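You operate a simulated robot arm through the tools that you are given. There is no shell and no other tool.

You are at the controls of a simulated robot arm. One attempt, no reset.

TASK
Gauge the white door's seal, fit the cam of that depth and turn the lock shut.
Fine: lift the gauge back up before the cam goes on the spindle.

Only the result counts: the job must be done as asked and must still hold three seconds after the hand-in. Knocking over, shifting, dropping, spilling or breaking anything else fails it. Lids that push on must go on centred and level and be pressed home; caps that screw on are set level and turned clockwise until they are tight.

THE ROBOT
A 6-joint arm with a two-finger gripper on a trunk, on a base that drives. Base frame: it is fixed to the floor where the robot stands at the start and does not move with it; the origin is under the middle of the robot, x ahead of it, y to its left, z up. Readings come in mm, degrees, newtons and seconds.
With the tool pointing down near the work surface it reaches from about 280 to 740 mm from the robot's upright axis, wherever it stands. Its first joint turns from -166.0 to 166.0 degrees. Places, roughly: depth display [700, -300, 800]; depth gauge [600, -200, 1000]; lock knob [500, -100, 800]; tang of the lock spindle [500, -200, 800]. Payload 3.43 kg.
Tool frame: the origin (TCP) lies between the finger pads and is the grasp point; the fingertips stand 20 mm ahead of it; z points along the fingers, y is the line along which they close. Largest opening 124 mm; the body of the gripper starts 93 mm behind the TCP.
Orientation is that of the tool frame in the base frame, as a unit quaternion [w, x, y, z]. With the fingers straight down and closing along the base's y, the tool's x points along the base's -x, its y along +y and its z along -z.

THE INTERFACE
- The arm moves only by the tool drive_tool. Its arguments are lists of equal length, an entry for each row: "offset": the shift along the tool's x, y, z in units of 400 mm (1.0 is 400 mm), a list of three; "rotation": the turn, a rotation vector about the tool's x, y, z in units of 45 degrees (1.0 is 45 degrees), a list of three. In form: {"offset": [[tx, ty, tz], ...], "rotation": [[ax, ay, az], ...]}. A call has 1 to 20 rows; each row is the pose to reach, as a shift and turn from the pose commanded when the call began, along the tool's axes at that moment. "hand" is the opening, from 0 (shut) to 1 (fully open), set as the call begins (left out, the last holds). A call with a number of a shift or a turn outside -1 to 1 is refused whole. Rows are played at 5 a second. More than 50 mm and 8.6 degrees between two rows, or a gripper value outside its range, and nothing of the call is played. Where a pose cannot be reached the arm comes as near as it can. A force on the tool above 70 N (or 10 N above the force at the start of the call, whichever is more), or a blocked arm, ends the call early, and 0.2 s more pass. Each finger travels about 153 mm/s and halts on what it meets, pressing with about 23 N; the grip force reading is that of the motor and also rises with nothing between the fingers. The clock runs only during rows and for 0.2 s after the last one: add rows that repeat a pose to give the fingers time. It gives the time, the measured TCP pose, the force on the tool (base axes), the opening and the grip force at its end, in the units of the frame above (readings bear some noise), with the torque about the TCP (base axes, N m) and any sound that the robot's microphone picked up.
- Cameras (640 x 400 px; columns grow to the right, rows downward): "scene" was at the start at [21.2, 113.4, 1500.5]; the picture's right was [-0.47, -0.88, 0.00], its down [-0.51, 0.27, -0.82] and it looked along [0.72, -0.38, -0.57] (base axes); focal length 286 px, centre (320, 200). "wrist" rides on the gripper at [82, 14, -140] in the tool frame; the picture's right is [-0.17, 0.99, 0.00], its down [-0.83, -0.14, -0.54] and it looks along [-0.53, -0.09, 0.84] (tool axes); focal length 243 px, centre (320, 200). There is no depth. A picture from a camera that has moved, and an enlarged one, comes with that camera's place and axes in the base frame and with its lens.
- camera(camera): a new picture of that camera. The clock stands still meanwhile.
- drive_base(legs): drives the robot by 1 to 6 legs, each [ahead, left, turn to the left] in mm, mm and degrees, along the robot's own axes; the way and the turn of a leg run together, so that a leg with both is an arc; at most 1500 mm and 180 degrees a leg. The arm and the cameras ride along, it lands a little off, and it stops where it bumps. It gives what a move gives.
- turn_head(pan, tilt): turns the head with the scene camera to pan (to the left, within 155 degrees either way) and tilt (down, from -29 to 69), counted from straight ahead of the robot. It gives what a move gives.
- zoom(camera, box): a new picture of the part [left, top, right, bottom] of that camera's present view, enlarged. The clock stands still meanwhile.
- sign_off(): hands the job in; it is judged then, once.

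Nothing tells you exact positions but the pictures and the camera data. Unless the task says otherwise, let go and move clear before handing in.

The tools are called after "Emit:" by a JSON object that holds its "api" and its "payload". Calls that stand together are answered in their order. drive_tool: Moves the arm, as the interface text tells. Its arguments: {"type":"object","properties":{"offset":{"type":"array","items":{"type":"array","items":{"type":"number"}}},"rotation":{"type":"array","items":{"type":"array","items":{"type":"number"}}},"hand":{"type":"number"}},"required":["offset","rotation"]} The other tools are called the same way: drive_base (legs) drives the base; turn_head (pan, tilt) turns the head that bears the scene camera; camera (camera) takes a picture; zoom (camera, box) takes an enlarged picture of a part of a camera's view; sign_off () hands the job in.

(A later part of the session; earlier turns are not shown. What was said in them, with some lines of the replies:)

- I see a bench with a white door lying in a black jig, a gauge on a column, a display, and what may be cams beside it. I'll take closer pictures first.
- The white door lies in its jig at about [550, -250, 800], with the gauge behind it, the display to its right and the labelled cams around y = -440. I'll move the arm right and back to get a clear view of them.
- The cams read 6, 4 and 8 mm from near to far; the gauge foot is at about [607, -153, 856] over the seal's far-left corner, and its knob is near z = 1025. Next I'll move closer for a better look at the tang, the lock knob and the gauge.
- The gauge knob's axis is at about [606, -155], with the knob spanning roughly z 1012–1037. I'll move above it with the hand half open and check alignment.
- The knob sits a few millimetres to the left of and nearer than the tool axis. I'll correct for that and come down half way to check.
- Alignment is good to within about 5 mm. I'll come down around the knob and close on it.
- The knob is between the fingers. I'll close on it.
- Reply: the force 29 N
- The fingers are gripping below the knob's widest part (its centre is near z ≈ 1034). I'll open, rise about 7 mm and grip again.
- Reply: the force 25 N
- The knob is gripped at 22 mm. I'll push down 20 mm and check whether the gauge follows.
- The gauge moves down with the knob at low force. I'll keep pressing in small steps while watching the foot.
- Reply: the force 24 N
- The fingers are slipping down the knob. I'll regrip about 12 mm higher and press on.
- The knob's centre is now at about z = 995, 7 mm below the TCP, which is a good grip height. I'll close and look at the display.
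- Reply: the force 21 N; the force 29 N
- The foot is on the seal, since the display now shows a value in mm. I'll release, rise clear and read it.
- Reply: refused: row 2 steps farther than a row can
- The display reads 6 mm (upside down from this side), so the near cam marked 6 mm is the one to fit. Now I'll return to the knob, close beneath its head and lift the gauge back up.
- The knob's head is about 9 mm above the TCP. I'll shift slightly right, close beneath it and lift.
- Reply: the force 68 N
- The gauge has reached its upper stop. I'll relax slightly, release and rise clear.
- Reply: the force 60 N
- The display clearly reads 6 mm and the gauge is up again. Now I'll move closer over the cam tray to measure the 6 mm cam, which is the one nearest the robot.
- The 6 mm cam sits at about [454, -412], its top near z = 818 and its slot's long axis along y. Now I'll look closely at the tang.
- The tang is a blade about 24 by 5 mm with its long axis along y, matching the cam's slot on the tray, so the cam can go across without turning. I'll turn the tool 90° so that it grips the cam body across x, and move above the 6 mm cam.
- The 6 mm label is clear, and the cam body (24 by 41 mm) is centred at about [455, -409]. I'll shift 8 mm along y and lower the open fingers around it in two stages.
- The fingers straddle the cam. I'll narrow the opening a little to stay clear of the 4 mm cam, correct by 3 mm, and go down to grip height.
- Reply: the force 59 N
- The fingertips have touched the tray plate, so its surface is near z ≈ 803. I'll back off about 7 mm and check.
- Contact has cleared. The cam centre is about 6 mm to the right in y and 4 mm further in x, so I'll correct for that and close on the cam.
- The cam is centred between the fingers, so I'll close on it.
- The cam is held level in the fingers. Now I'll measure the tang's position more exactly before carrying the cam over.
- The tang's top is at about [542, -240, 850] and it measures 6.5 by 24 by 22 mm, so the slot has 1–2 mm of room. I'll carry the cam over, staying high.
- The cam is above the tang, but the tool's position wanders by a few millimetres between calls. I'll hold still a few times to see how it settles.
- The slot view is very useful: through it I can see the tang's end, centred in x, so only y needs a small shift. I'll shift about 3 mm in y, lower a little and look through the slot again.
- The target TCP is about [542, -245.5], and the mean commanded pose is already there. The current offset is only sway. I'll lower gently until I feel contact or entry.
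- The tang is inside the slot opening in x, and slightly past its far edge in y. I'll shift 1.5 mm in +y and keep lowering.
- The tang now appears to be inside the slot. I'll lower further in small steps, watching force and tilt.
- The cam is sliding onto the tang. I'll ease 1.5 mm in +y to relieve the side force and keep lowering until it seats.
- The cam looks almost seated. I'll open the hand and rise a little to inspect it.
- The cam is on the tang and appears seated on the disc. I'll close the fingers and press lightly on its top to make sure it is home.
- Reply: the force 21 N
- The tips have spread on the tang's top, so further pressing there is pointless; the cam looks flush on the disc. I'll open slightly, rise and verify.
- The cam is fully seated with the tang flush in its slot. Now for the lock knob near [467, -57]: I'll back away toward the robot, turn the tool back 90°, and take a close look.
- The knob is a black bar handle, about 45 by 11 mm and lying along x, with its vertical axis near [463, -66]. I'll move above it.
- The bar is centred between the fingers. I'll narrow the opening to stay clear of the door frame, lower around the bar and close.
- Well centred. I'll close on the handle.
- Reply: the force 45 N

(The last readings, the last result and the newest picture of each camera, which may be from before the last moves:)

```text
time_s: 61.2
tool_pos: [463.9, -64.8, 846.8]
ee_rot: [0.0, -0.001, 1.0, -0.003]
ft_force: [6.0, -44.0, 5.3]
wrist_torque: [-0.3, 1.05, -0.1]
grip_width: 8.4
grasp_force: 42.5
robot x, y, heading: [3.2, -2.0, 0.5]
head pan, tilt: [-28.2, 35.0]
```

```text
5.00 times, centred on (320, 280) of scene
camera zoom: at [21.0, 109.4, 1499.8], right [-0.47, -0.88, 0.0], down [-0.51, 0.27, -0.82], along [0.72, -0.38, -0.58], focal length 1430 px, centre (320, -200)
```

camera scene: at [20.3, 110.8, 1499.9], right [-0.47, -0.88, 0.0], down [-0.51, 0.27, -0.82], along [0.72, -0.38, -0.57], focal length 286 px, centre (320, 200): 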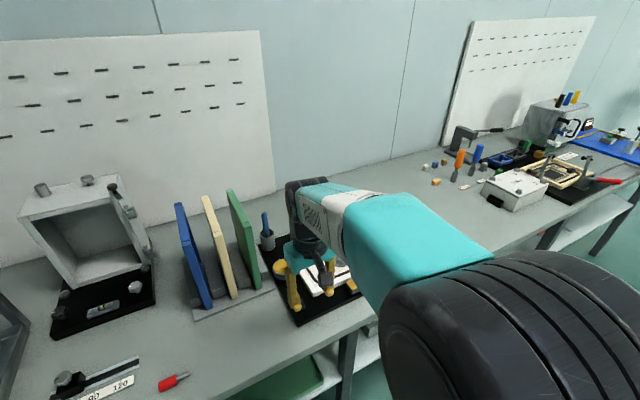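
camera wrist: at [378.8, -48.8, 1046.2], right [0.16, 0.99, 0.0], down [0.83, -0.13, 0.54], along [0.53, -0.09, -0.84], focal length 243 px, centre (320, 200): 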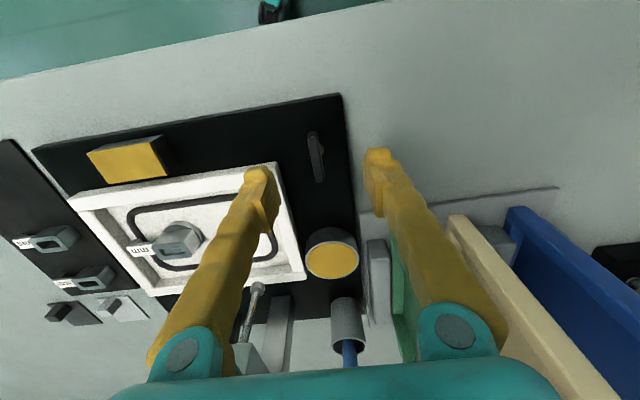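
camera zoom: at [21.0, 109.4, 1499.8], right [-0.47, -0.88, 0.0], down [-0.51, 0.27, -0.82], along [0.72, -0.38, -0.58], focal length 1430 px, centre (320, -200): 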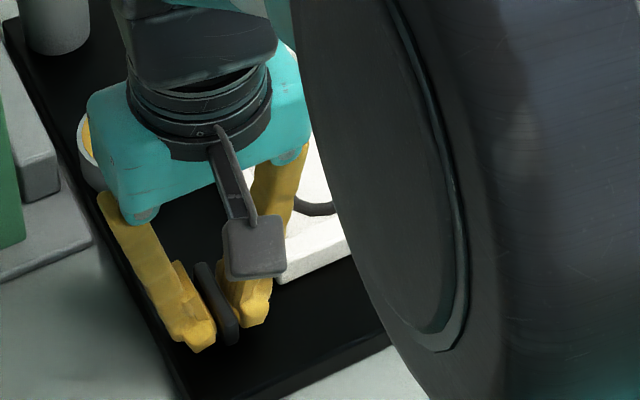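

The handle is held. I'll ease 2.5 mm in -y to take out the side load, then try a small clockwise turn (seen from above).

Emit:
{"api": "drive_tool", "payload": {"offset": [[0, -0.006, 0], [0, -0.006, 0]], "rotation": [[0, 0, 0], [0, 0, 0]]}}

Emit:
{"api": "drive_tool", "payload": {"offset": [[0, 0, 0], [0, 0, 0], [0, 0, 0], [0, 0, 0], [0, 0, 0]], "rotation": [[0, 0, 0.08], [0, 0, 0.16], [0, 0, 0.24], [0, 0, 0.32], [0, 0, 0.32]]}}

Emit:
{"api": "zoom", "payload": {"camera": "wrist", "box": [200, 110, 380, 260]}}

Emit:
{"api": "zoom", "payload": {"camera": "scene", "box": [270, 240, 370, 320]}}

```text
time_s: 61.8
tool_pos: [461.5, -64.0, 849.4]
ee_rot: [0.0, -0.001, 1.0, -0.002]
ft_force: [-7.5, -29.3, 27.6]
wrist_torque: [-0.42, -0.81, -0.03]
grip_width: 8.6
grasp_force: 42.7
robot x, y, heading: [-1.4, -0.8, 0.3]
head pan, tilt: [-28.2, 35.0]
```

```text
time_s: 63.0
tool_pos: [461.3, -65.5, 849.1]
ee_rot: [0.002, 0.126, 0.992, 0.001]
ft_force: [-3.7, -4.9, -21.7]
wrist_torque: [-0.27, -0.76, 0.04]
grip_width: 8.8
grasp_force: 42.8
robot x, y, heading: [4.4, -0.9, 0.7]
head pan, tilt: [-28.2, 35.0]
```

```text
2.67 times, centred on (290, 185) of wrist
camera zoom: at [385.9, -32.1, 988.7], right [0.41, 0.91, 0.0], down [0.77, -0.34, 0.54], along [0.5, -0.22, -0.84], focal length 647 px, centre (400, 240)
```

zoom: 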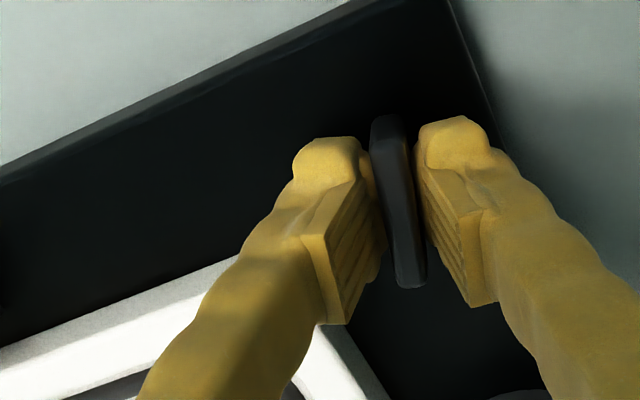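

```text
5.00 times, centred on (320, 280) of scene
camera zoom: at [20.3, 112.0, 1502.3], right [-0.46, -0.89, 0.0], down [-0.51, 0.27, -0.82], along [0.72, -0.38, -0.57], focal length 1430 px, centre (320, -200)
```

zoom: 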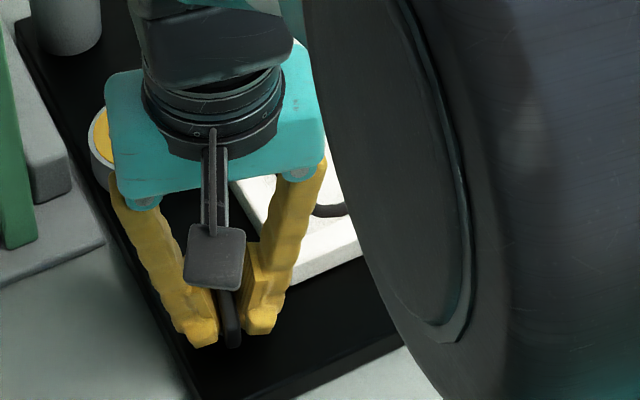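

The handle turns freely clockwise. I'll keep going and watch for the stop.

Emit:
{"api": "drive_tool", "payload": {"offset": [[0, 0, 0], [0, 0, 0], [0, 0, 0], [0, 0, 0], [0, 0, 0], [0, 0, 0], [0, 0, 0], [0, 0, 0]], "rotation": [[0, 0, 0.12], [0, 0, 0.24], [0, 0, 0.36], [0, 0, 0.48], [0, 0, 0.6], [0, 0, 0.72], [0, 0, 0.84], [0, 0, 0.84]]}}

Emit:
{"api": "camera", "payload": {"camera": "wrist"}}

Emit:
{"api": "camera", "payload": {"camera": "scene"}}

```text
time_s: 64.8
tool_pos: [464.2, -65.2, 848.9]
ee_rot: [0.002, 0.44, 0.898, 0.0]
ft_force: [7.0, -8.1, 4.0]
wrist_torque: [0.91, 0.61, 0.01]
grip_width: 8.9
grasp_force: 42.2
robot x, y, heading: [3.0, 2.7, -0.1]
head pan, tilt: [-28.2, 35.0]
```

```text
taken
camera wrist: at [423.6, 6.9, 989.7], right [0.88, 0.47, 0.0], down [0.4, -0.74, 0.54], along [0.26, -0.48, -0.84], focal length 243 px, centre (320, 200)
```

wrist: 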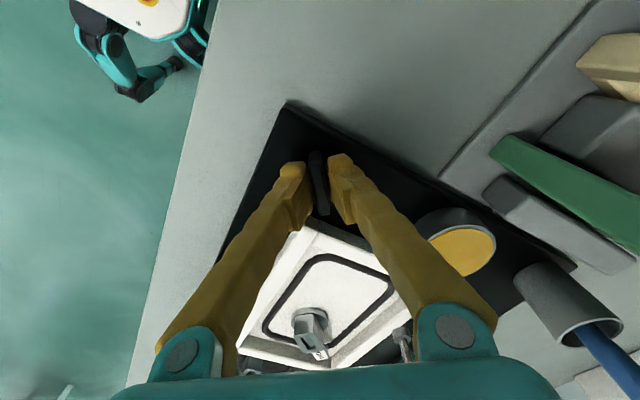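

```text
taken
camera scene: at [19.9, 114.9, 1500.3], right [-0.47, -0.88, 0.0], down [-0.51, 0.27, -0.82], along [0.72, -0.39, -0.57], focal length 286 px, centre (320, 200)
```

scene: 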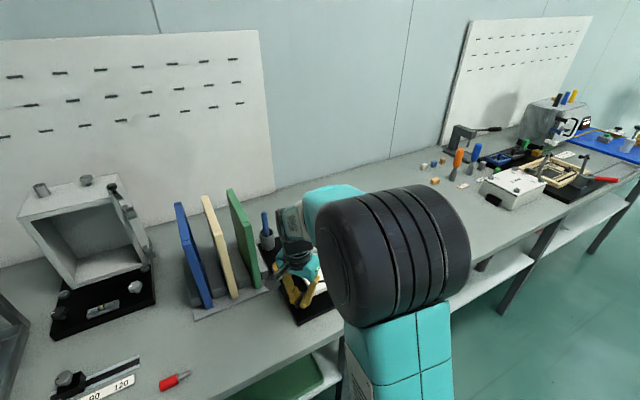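

Emit:
{"api": "zoom", "payload": {"camera": "wrist", "box": [230, 240, 410, 380]}}

```text
2.86 times, centred on (320, 310) of wrist
camera zoom: at [423.6, 6.9, 989.7], right [0.88, 0.47, 0.0], down [0.4, -0.74, 0.54], along [0.26, -0.48, -0.84], focal length 693 px, centre (320, -114)
```

zoom: 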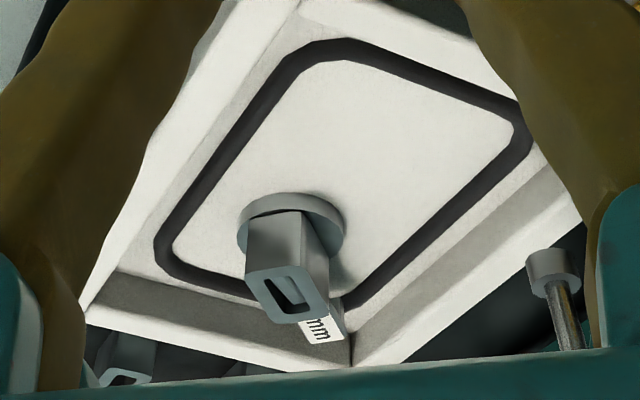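

The cam turns along with the knob: it has swung about 50° already. I'll continue toward 90° and feel for the end stop.

Emit:
{"api": "drive_tool", "payload": {"offset": [[0, 0, 0], [0, 0, 0], [0, 0, 0], [0, 0, 0], [0, 0, 0], [0, 0, 0], [0, 0, 0]], "rotation": [[0, 0, 0.12], [0, 0, 0.24], [0, 0, 0.36], [0, 0, 0.48], [0, 0, 0.6], [0, 0, 0.72], [0, 0, 0.72]]}}

Emit:
{"api": "camera", "payload": {"camera": "wrist"}}

Emit:
{"api": "zoom", "payload": {"camera": "wrist", "box": [230, 140, 410, 260]}}

```text
time_s: 66.4
tool_pos: [462.4, -66.4, 849.4]
ee_rot: [0.002, 0.672, 0.74, 0.001]
ft_force: [13.5, 1.0, -10.8]
wrist_torque: [-0.15, -0.48, -0.05]
grip_width: 8.4
grasp_force: 42.1
robot x, y, heading: [4.2, -1.6, 0.2]
head pan, tilt: [-28.2, 35.0]
```

```text
taken
camera wrist: at [468.3, 16.1, 989.1], right [1.0, -0.07, 0.0], down [-0.06, -0.84, 0.54], along [-0.03, -0.54, -0.84], focal length 243 px, centre (320, 200)
```

wrist: 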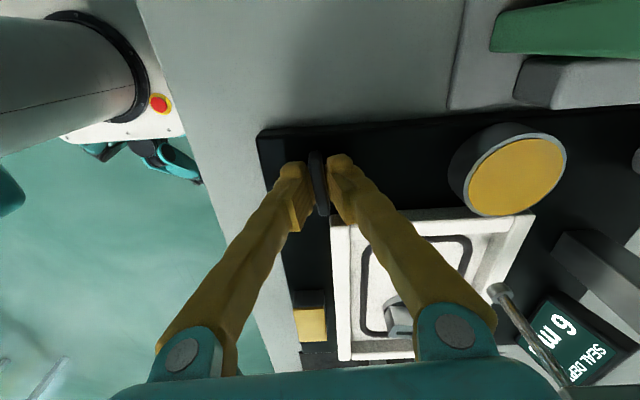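

```text
3.33 times, centred on (320, 200) of wrist
camera zoom: at [468.3, 16.1, 989.1], right [1.0, -0.07, 0.0], down [-0.06, -0.84, 0.54], along [-0.03, -0.54, -0.84], focal length 809 px, centre (320, 200)
```

zoom: 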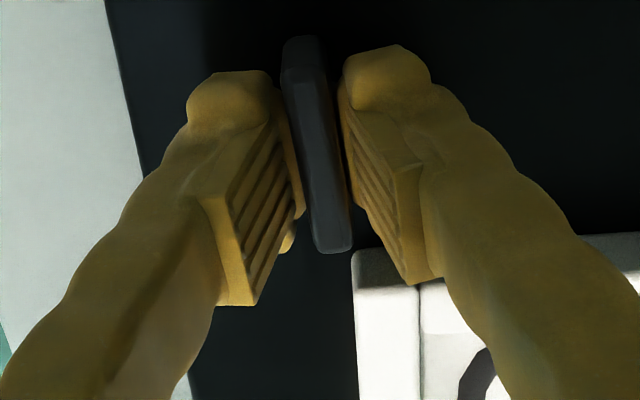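

It has turned about 85° with no stop felt yet. I'll go on slowly to just past 90° and check the torque.

Emit:
{"api": "drive_tool", "payload": {"offset": [[0, 0, 0], [0, 0, 0], [0, 0, 0], [0, 0, 0]], "rotation": [[0, 0, 0.06], [0, 0, 0.12], [0, 0, 0.16], [0, 0, 0.16]]}}

Emit:
{"api": "camera", "payload": {"camera": "wrist"}}

Emit:
{"api": "zoom", "payload": {"camera": "wrist", "box": [230, 140, 410, 260]}}

```text
time_s: 67.4
tool_pos: [462.7, -65.5, 848.1]
ee_rot: [0.002, 0.718, 0.696, 0.003]
ft_force: [10.2, 11.9, 32.9]
wrist_torque: [0.81, -0.01, 0.98]
grip_width: 8.7
grasp_force: 42.0
robot x, y, heading: [-1.1, -0.8, 0.1]
head pan, tilt: [-28.2, 35.0]
```

```text
taken
camera wrist: at [478.3, 14.2, 989.8], right [0.98, -0.2, 0.01], down [-0.17, -0.83, 0.54], along [-0.1, -0.53, -0.84], focal length 243 px, centre (320, 200)
```

wrist: 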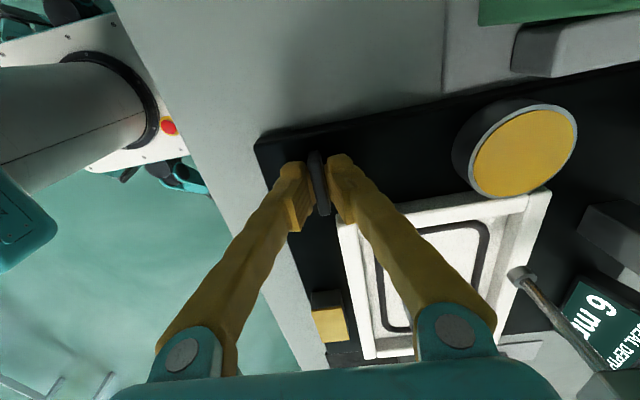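

```text
3.33 times, centred on (320, 200) of wrist
camera zoom: at [478.3, 14.2, 989.8], right [0.98, -0.2, 0.01], down [-0.17, -0.83, 0.54], along [-0.1, -0.53, -0.84], focal length 809 px, centre (320, 200)
```

zoom: 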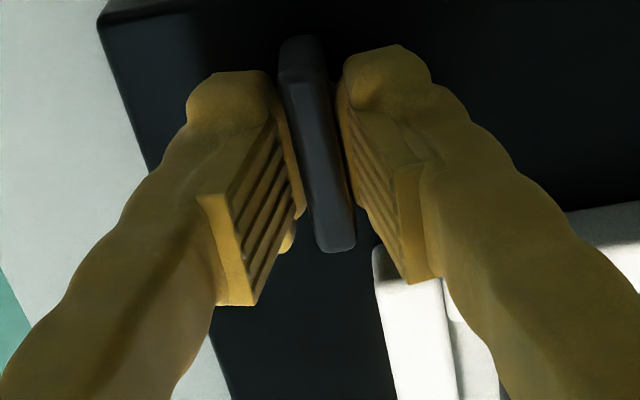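

The torque has risen to about 1 N·m at 91°, so that is the end stop and the lock is shut. I'll release the handle, rise straight up and check everything.

Emit:
{"api": "drive_tool", "payload": {"offset": [[0, 0, 0], [0, 0, 0], [0, 0, 0], [0, 0, -0.05], [0, 0, -0.15], [0, 0, -0.25], [0, 0, -0.35], [0, 0, -0.45]], "rotation": [[0, 0, 0], [0, 0, 0], [0, 0, 0], [0, 0, 0], [0, 0, 0], [0, 0, 0], [0, 0, 0], [0, 0, 0]], "hand": 0.27}}

Emit:
{"api": "camera", "payload": {"camera": "wrist"}}

Emit:
{"api": "camera", "payload": {"camera": "scene"}}

Emit:
{"api": "zoom", "payload": {"camera": "wrist", "box": [240, 80, 480, 330]}}

```text
time_s: 69.2
tool_pos: [463.6, -68.1, 1028.4]
ee_rot: [0.0, 0.718, 0.696, 0.0]
ft_force: [-1.0, -0.1, -1.6]
wrist_torque: [0.07, -0.24, 0.03]
grip_width: 33.4
grasp_force: 0.0
robot x, y, heading: [5.1, 0.3, 0.3]
head pan, tilt: [-28.2, 35.0]
```

```text
taken
camera wrist: at [479.5, 13.1, 1168.1], right [0.98, -0.2, 0.0], down [-0.17, -0.83, 0.54], along [-0.11, -0.53, -0.84], focal length 243 px, centre (320, 200)
```

wrist: 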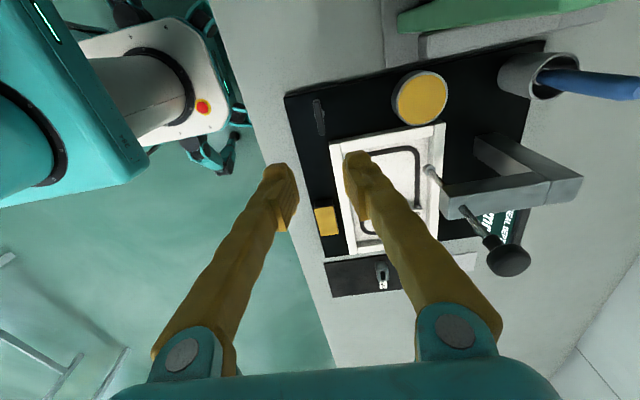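

```text
taken
camera scene: at [22.2, 113.4, 1501.0], right [-0.47, -0.88, 0.0], down [-0.51, 0.27, -0.82], along [0.72, -0.39, -0.57], focal length 286 px, centre (320, 200)
```

scene: 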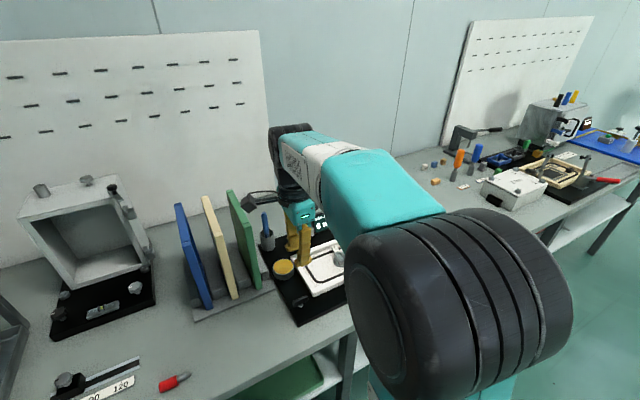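

```text
1.60 times, centred on (360, 205) of wrist
camera zoom: at [479.5, 13.1, 1168.1], right [0.98, -0.2, 0.0], down [-0.17, -0.83, 0.54], along [-0.11, -0.53, -0.84], focal length 388 px, centre (256, 192)
```

zoom: 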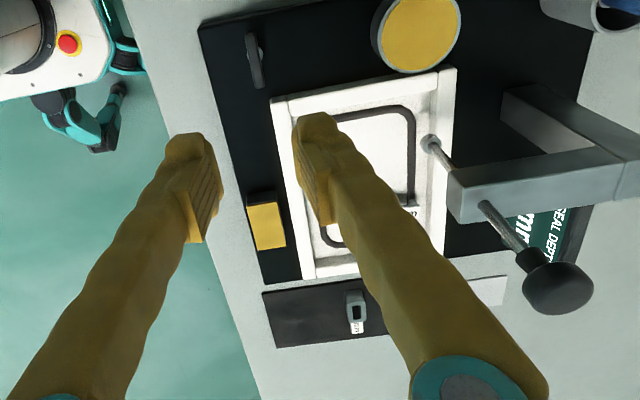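

The knob now lies along y. I'll draw the arm back clear of the bench and check the cam and gauge with the scene camera.

Emit:
{"api": "drive_tool", "payload": {"offset": [[0, 0, -0.1], [0, -0.1, -0.15], [0.05, -0.2, -0.15], [0.12, -0.28, -0.15], [0.2, -0.36, -0.15], [0.3, -0.4, -0.15]], "rotation": [[0, 0, 0], [0, 0, 0], [0, 0, 0], [0, 0, 0], [0, 0, 0], [0, 0, 0]]}}

Emit:
{"api": "camera", "payload": {"camera": "scene"}}

Emit:
{"api": "zoom", "payload": {"camera": "scene", "box": [250, 190, 430, 330]}}

Emit:
{"api": "zoom", "payload": {"camera": "scene", "box": [310, 230, 370, 280]}}

Emit:
{"api": "zoom", "payload": {"camera": "scene", "box": [280, 270, 330, 320]}}

```text
time_s: 70.6
tool_pos: [301.9, 56.2, 1088.0]
ee_rot: [0.0, 0.718, 0.696, -0.001]
ft_force: [-4.8, -4.6, -4.5]
wrist_torque: [0.6, -0.56, 0.0]
grip_width: 33.6
grasp_force: 0.1
robot x, y, heading: [4.3, -0.2, 0.2]
head pan, tilt: [-28.2, 35.0]
```

```text
taken
camera scene: at [16.3, 110.5, 1501.3], right [-0.47, -0.88, 0.0], down [-0.51, 0.27, -0.82], along [0.72, -0.38, -0.57], focal length 286 px, centre (320, 200)
```

scene: 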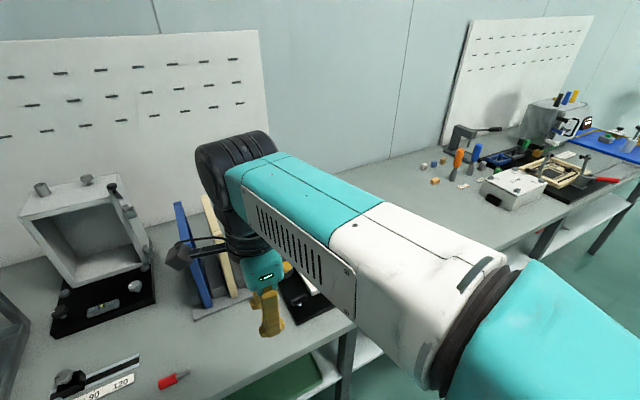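

```text
2.86 times, centred on (340, 260) of scene
camera zoom: at [16.3, 110.5, 1501.3], right [-0.47, -0.88, 0.0], down [-0.51, 0.27, -0.82], along [0.72, -0.38, -0.57], focal length 817 px, centre (263, 29)
```

zoom: 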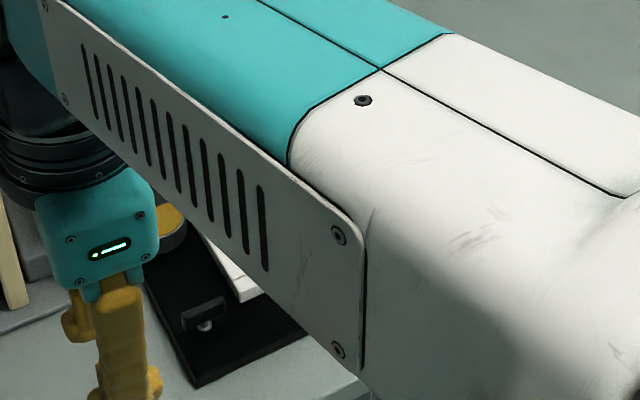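

```text
8.00 times, centred on (340, 255) of scene
camera zoom: at [16.3, 110.5, 1501.3], right [-0.47, -0.88, 0.0], down [-0.51, 0.27, -0.82], along [0.72, -0.38, -0.57], focal length 2288 px, centre (160, -240)
```

zoom: 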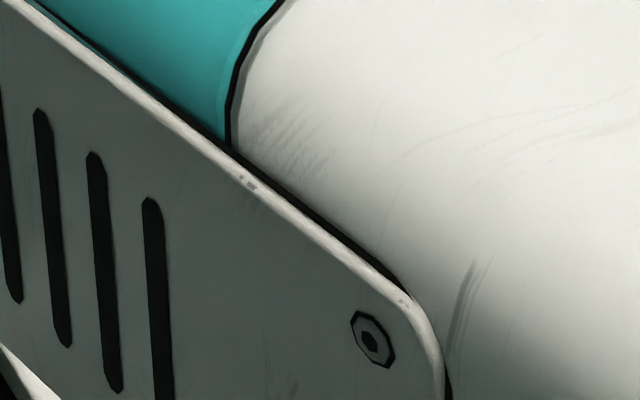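

```text
8.00 times, centred on (305, 295) of scene
camera zoom: at [16.3, 110.5, 1501.3], right [-0.47, -0.88, 0.0], down [-0.51, 0.27, -0.82], along [0.72, -0.38, -0.57], focal length 2288 px, centre (440, -560)
```

zoom: 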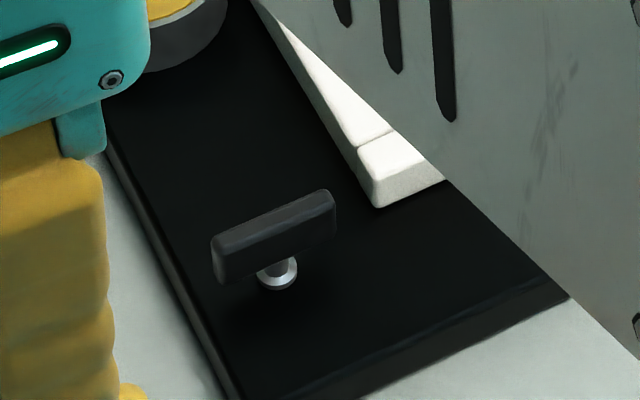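

The knob is fully turned. I'll swing the arm to the right to get a clear view of the cam.

Emit:
{"api": "drive_tool", "payload": {"offset": [[-0.11, 0, -0.02], [-0.22, 0, -0.04], [-0.33, 0, -0.06], [-0.44, 0, -0.08], [-0.55, 0, -0.1], [-0.66, 0, -0.12], [-0.77, 0, -0.14], [-0.88, 0, -0.16]], "rotation": [[0, 0, -0.12], [0, 0, -0.24], [0, 0, -0.36], [0, 0, -0.48], [0, 0, -0.6], [0, 0, -0.72], [0, 0, -0.84], [0, 0, -0.96]]}}

Emit:
{"api": "drive_tool", "payload": {"offset": [[0, 0, 0], [0, 0, 0], [0, 0, 0], [0, 0, 0], [0, 0, 0], [0, 0, 0]], "rotation": [[0, 0, -0.16], [0, 0, -0.32], [0, 0, -0.48], [0, 0, -0.64], [0, 0, -0.8], [0, 0, -0.98]], "hand": 1}}

Emit:
{"api": "camera", "payload": {"camera": "scene"}}

Emit:
{"api": "zoom", "payload": {"camera": "scene", "box": [250, 190, 430, 330]}}

Emit:
{"api": "zoom", "payload": {"camera": "scene", "box": [310, 230, 370, 280]}}

Emit:
{"api": "camera", "payload": {"camera": "wrist"}}

```text
time_s: 72.4
tool_pos: [294.9, -291.0, 1154.4]
ee_rot: [0.001, 0.411, 0.912, 0.001]
ft_force: [0.1, -1.0, 6.7]
wrist_torque: [0.21, 0.01, 0.01]
grip_width: 33.4
grasp_force: 0.0
robot x, y, heading: [4.2, -3.7, -0.0]
head pan, tilt: [-28.2, 35.0]
```

```text
time_s: 73.8
tool_pos: [294.4, -292.0, 1153.3]
ee_rot: [0.002, 0.037, 0.999, 0.001]
ft_force: [0.9, -0.6, 8.2]
wrist_torque: [0.07, 0.17, -0.04]
grip_width: 124.0
grasp_force: 0.3
robot x, y, heading: [2.3, 0.6, 0.5]
head pan, tilt: [-28.2, 35.0]
```

```text
taken
camera scene: at [20.5, 111.4, 1501.6], right [-0.47, -0.88, 0.0], down [-0.51, 0.27, -0.82], along [0.72, -0.38, -0.57], focal length 286 px, centre (320, 200)
```

scene: 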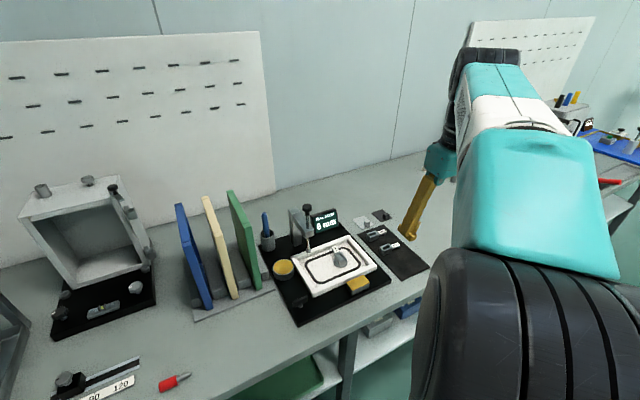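

```text
2.86 times, centred on (340, 260) of scene
camera zoom: at [20.5, 111.4, 1501.6], right [-0.47, -0.88, 0.0], down [-0.51, 0.27, -0.82], along [0.72, -0.38, -0.57], focal length 817 px, centre (263, 29)
```

zoom: 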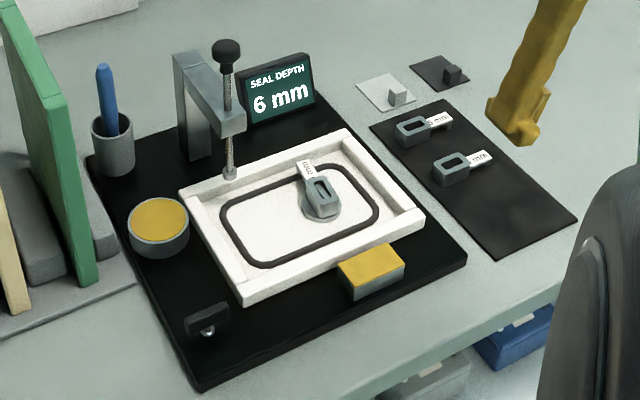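

```text
8.00 times, centred on (340, 255) of scene
camera zoom: at [20.5, 111.4, 1501.6], right [-0.47, -0.88, 0.0], down [-0.51, 0.27, -0.82], along [0.72, -0.38, -0.57], focal length 2288 px, centre (160, -240)
```

zoom: 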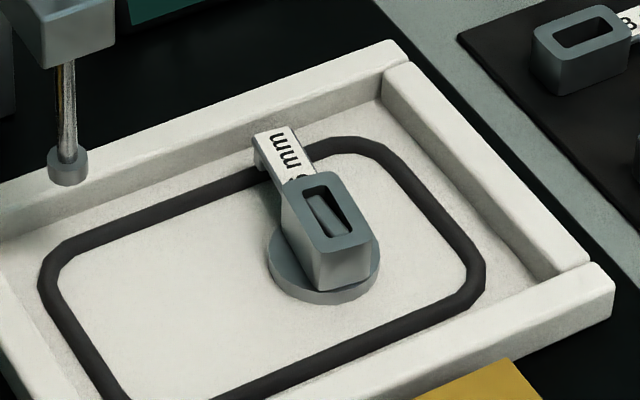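

```text
taken
camera wrist: at [213.5, -273.3, 1293.3], right [0.24, 0.97, 0.0], down [0.82, -0.2, 0.54], along [0.53, -0.13, -0.84], focal length 243 px, centre (320, 200)
```

wrist: 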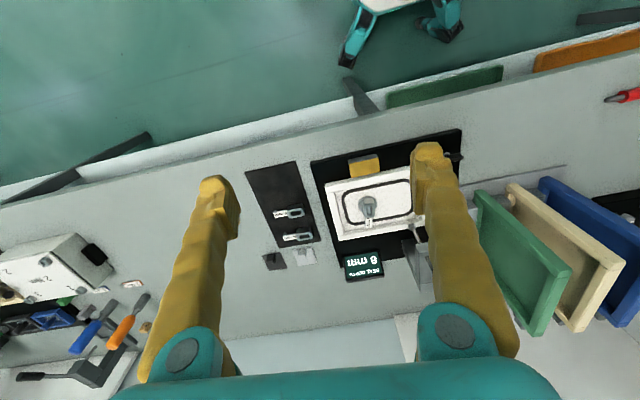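

The 6 mm cam is on the spindle and has swung round with the lock, and the knob sits at its end stop about 90° from where it began. The gauge is raised, nothing else has moved and the arm is clear, so I'm handing in.

Emit:
{"api": "sign_off", "payload": {}}

```text
The job is handed in.
```

I gauged the white door's seal at 6 mm, fitted the 6 mm cam and turned the lock shut. The job is handed in, and I have had no result back.

- **Gauge:** I lifted it back to its upper stop before the cam went on the spindle.
- **Cam:** it sits flat on the disc with the tang in its slot. My check press slid off onto the tang, so I judged it seated from the pictures.
- **Lock:** I turned the knob clockwise about 90°, until the torque rose to about 1 N·m at a stop. The cam swung round with it. There were no open or shut marks on the jig, so I took that stop as shut.

In the last pictures nothing else on the bench looked moved. The fingertips did press on the cam tray once, at about 46 N. The arm had let go and was clear of the bench.
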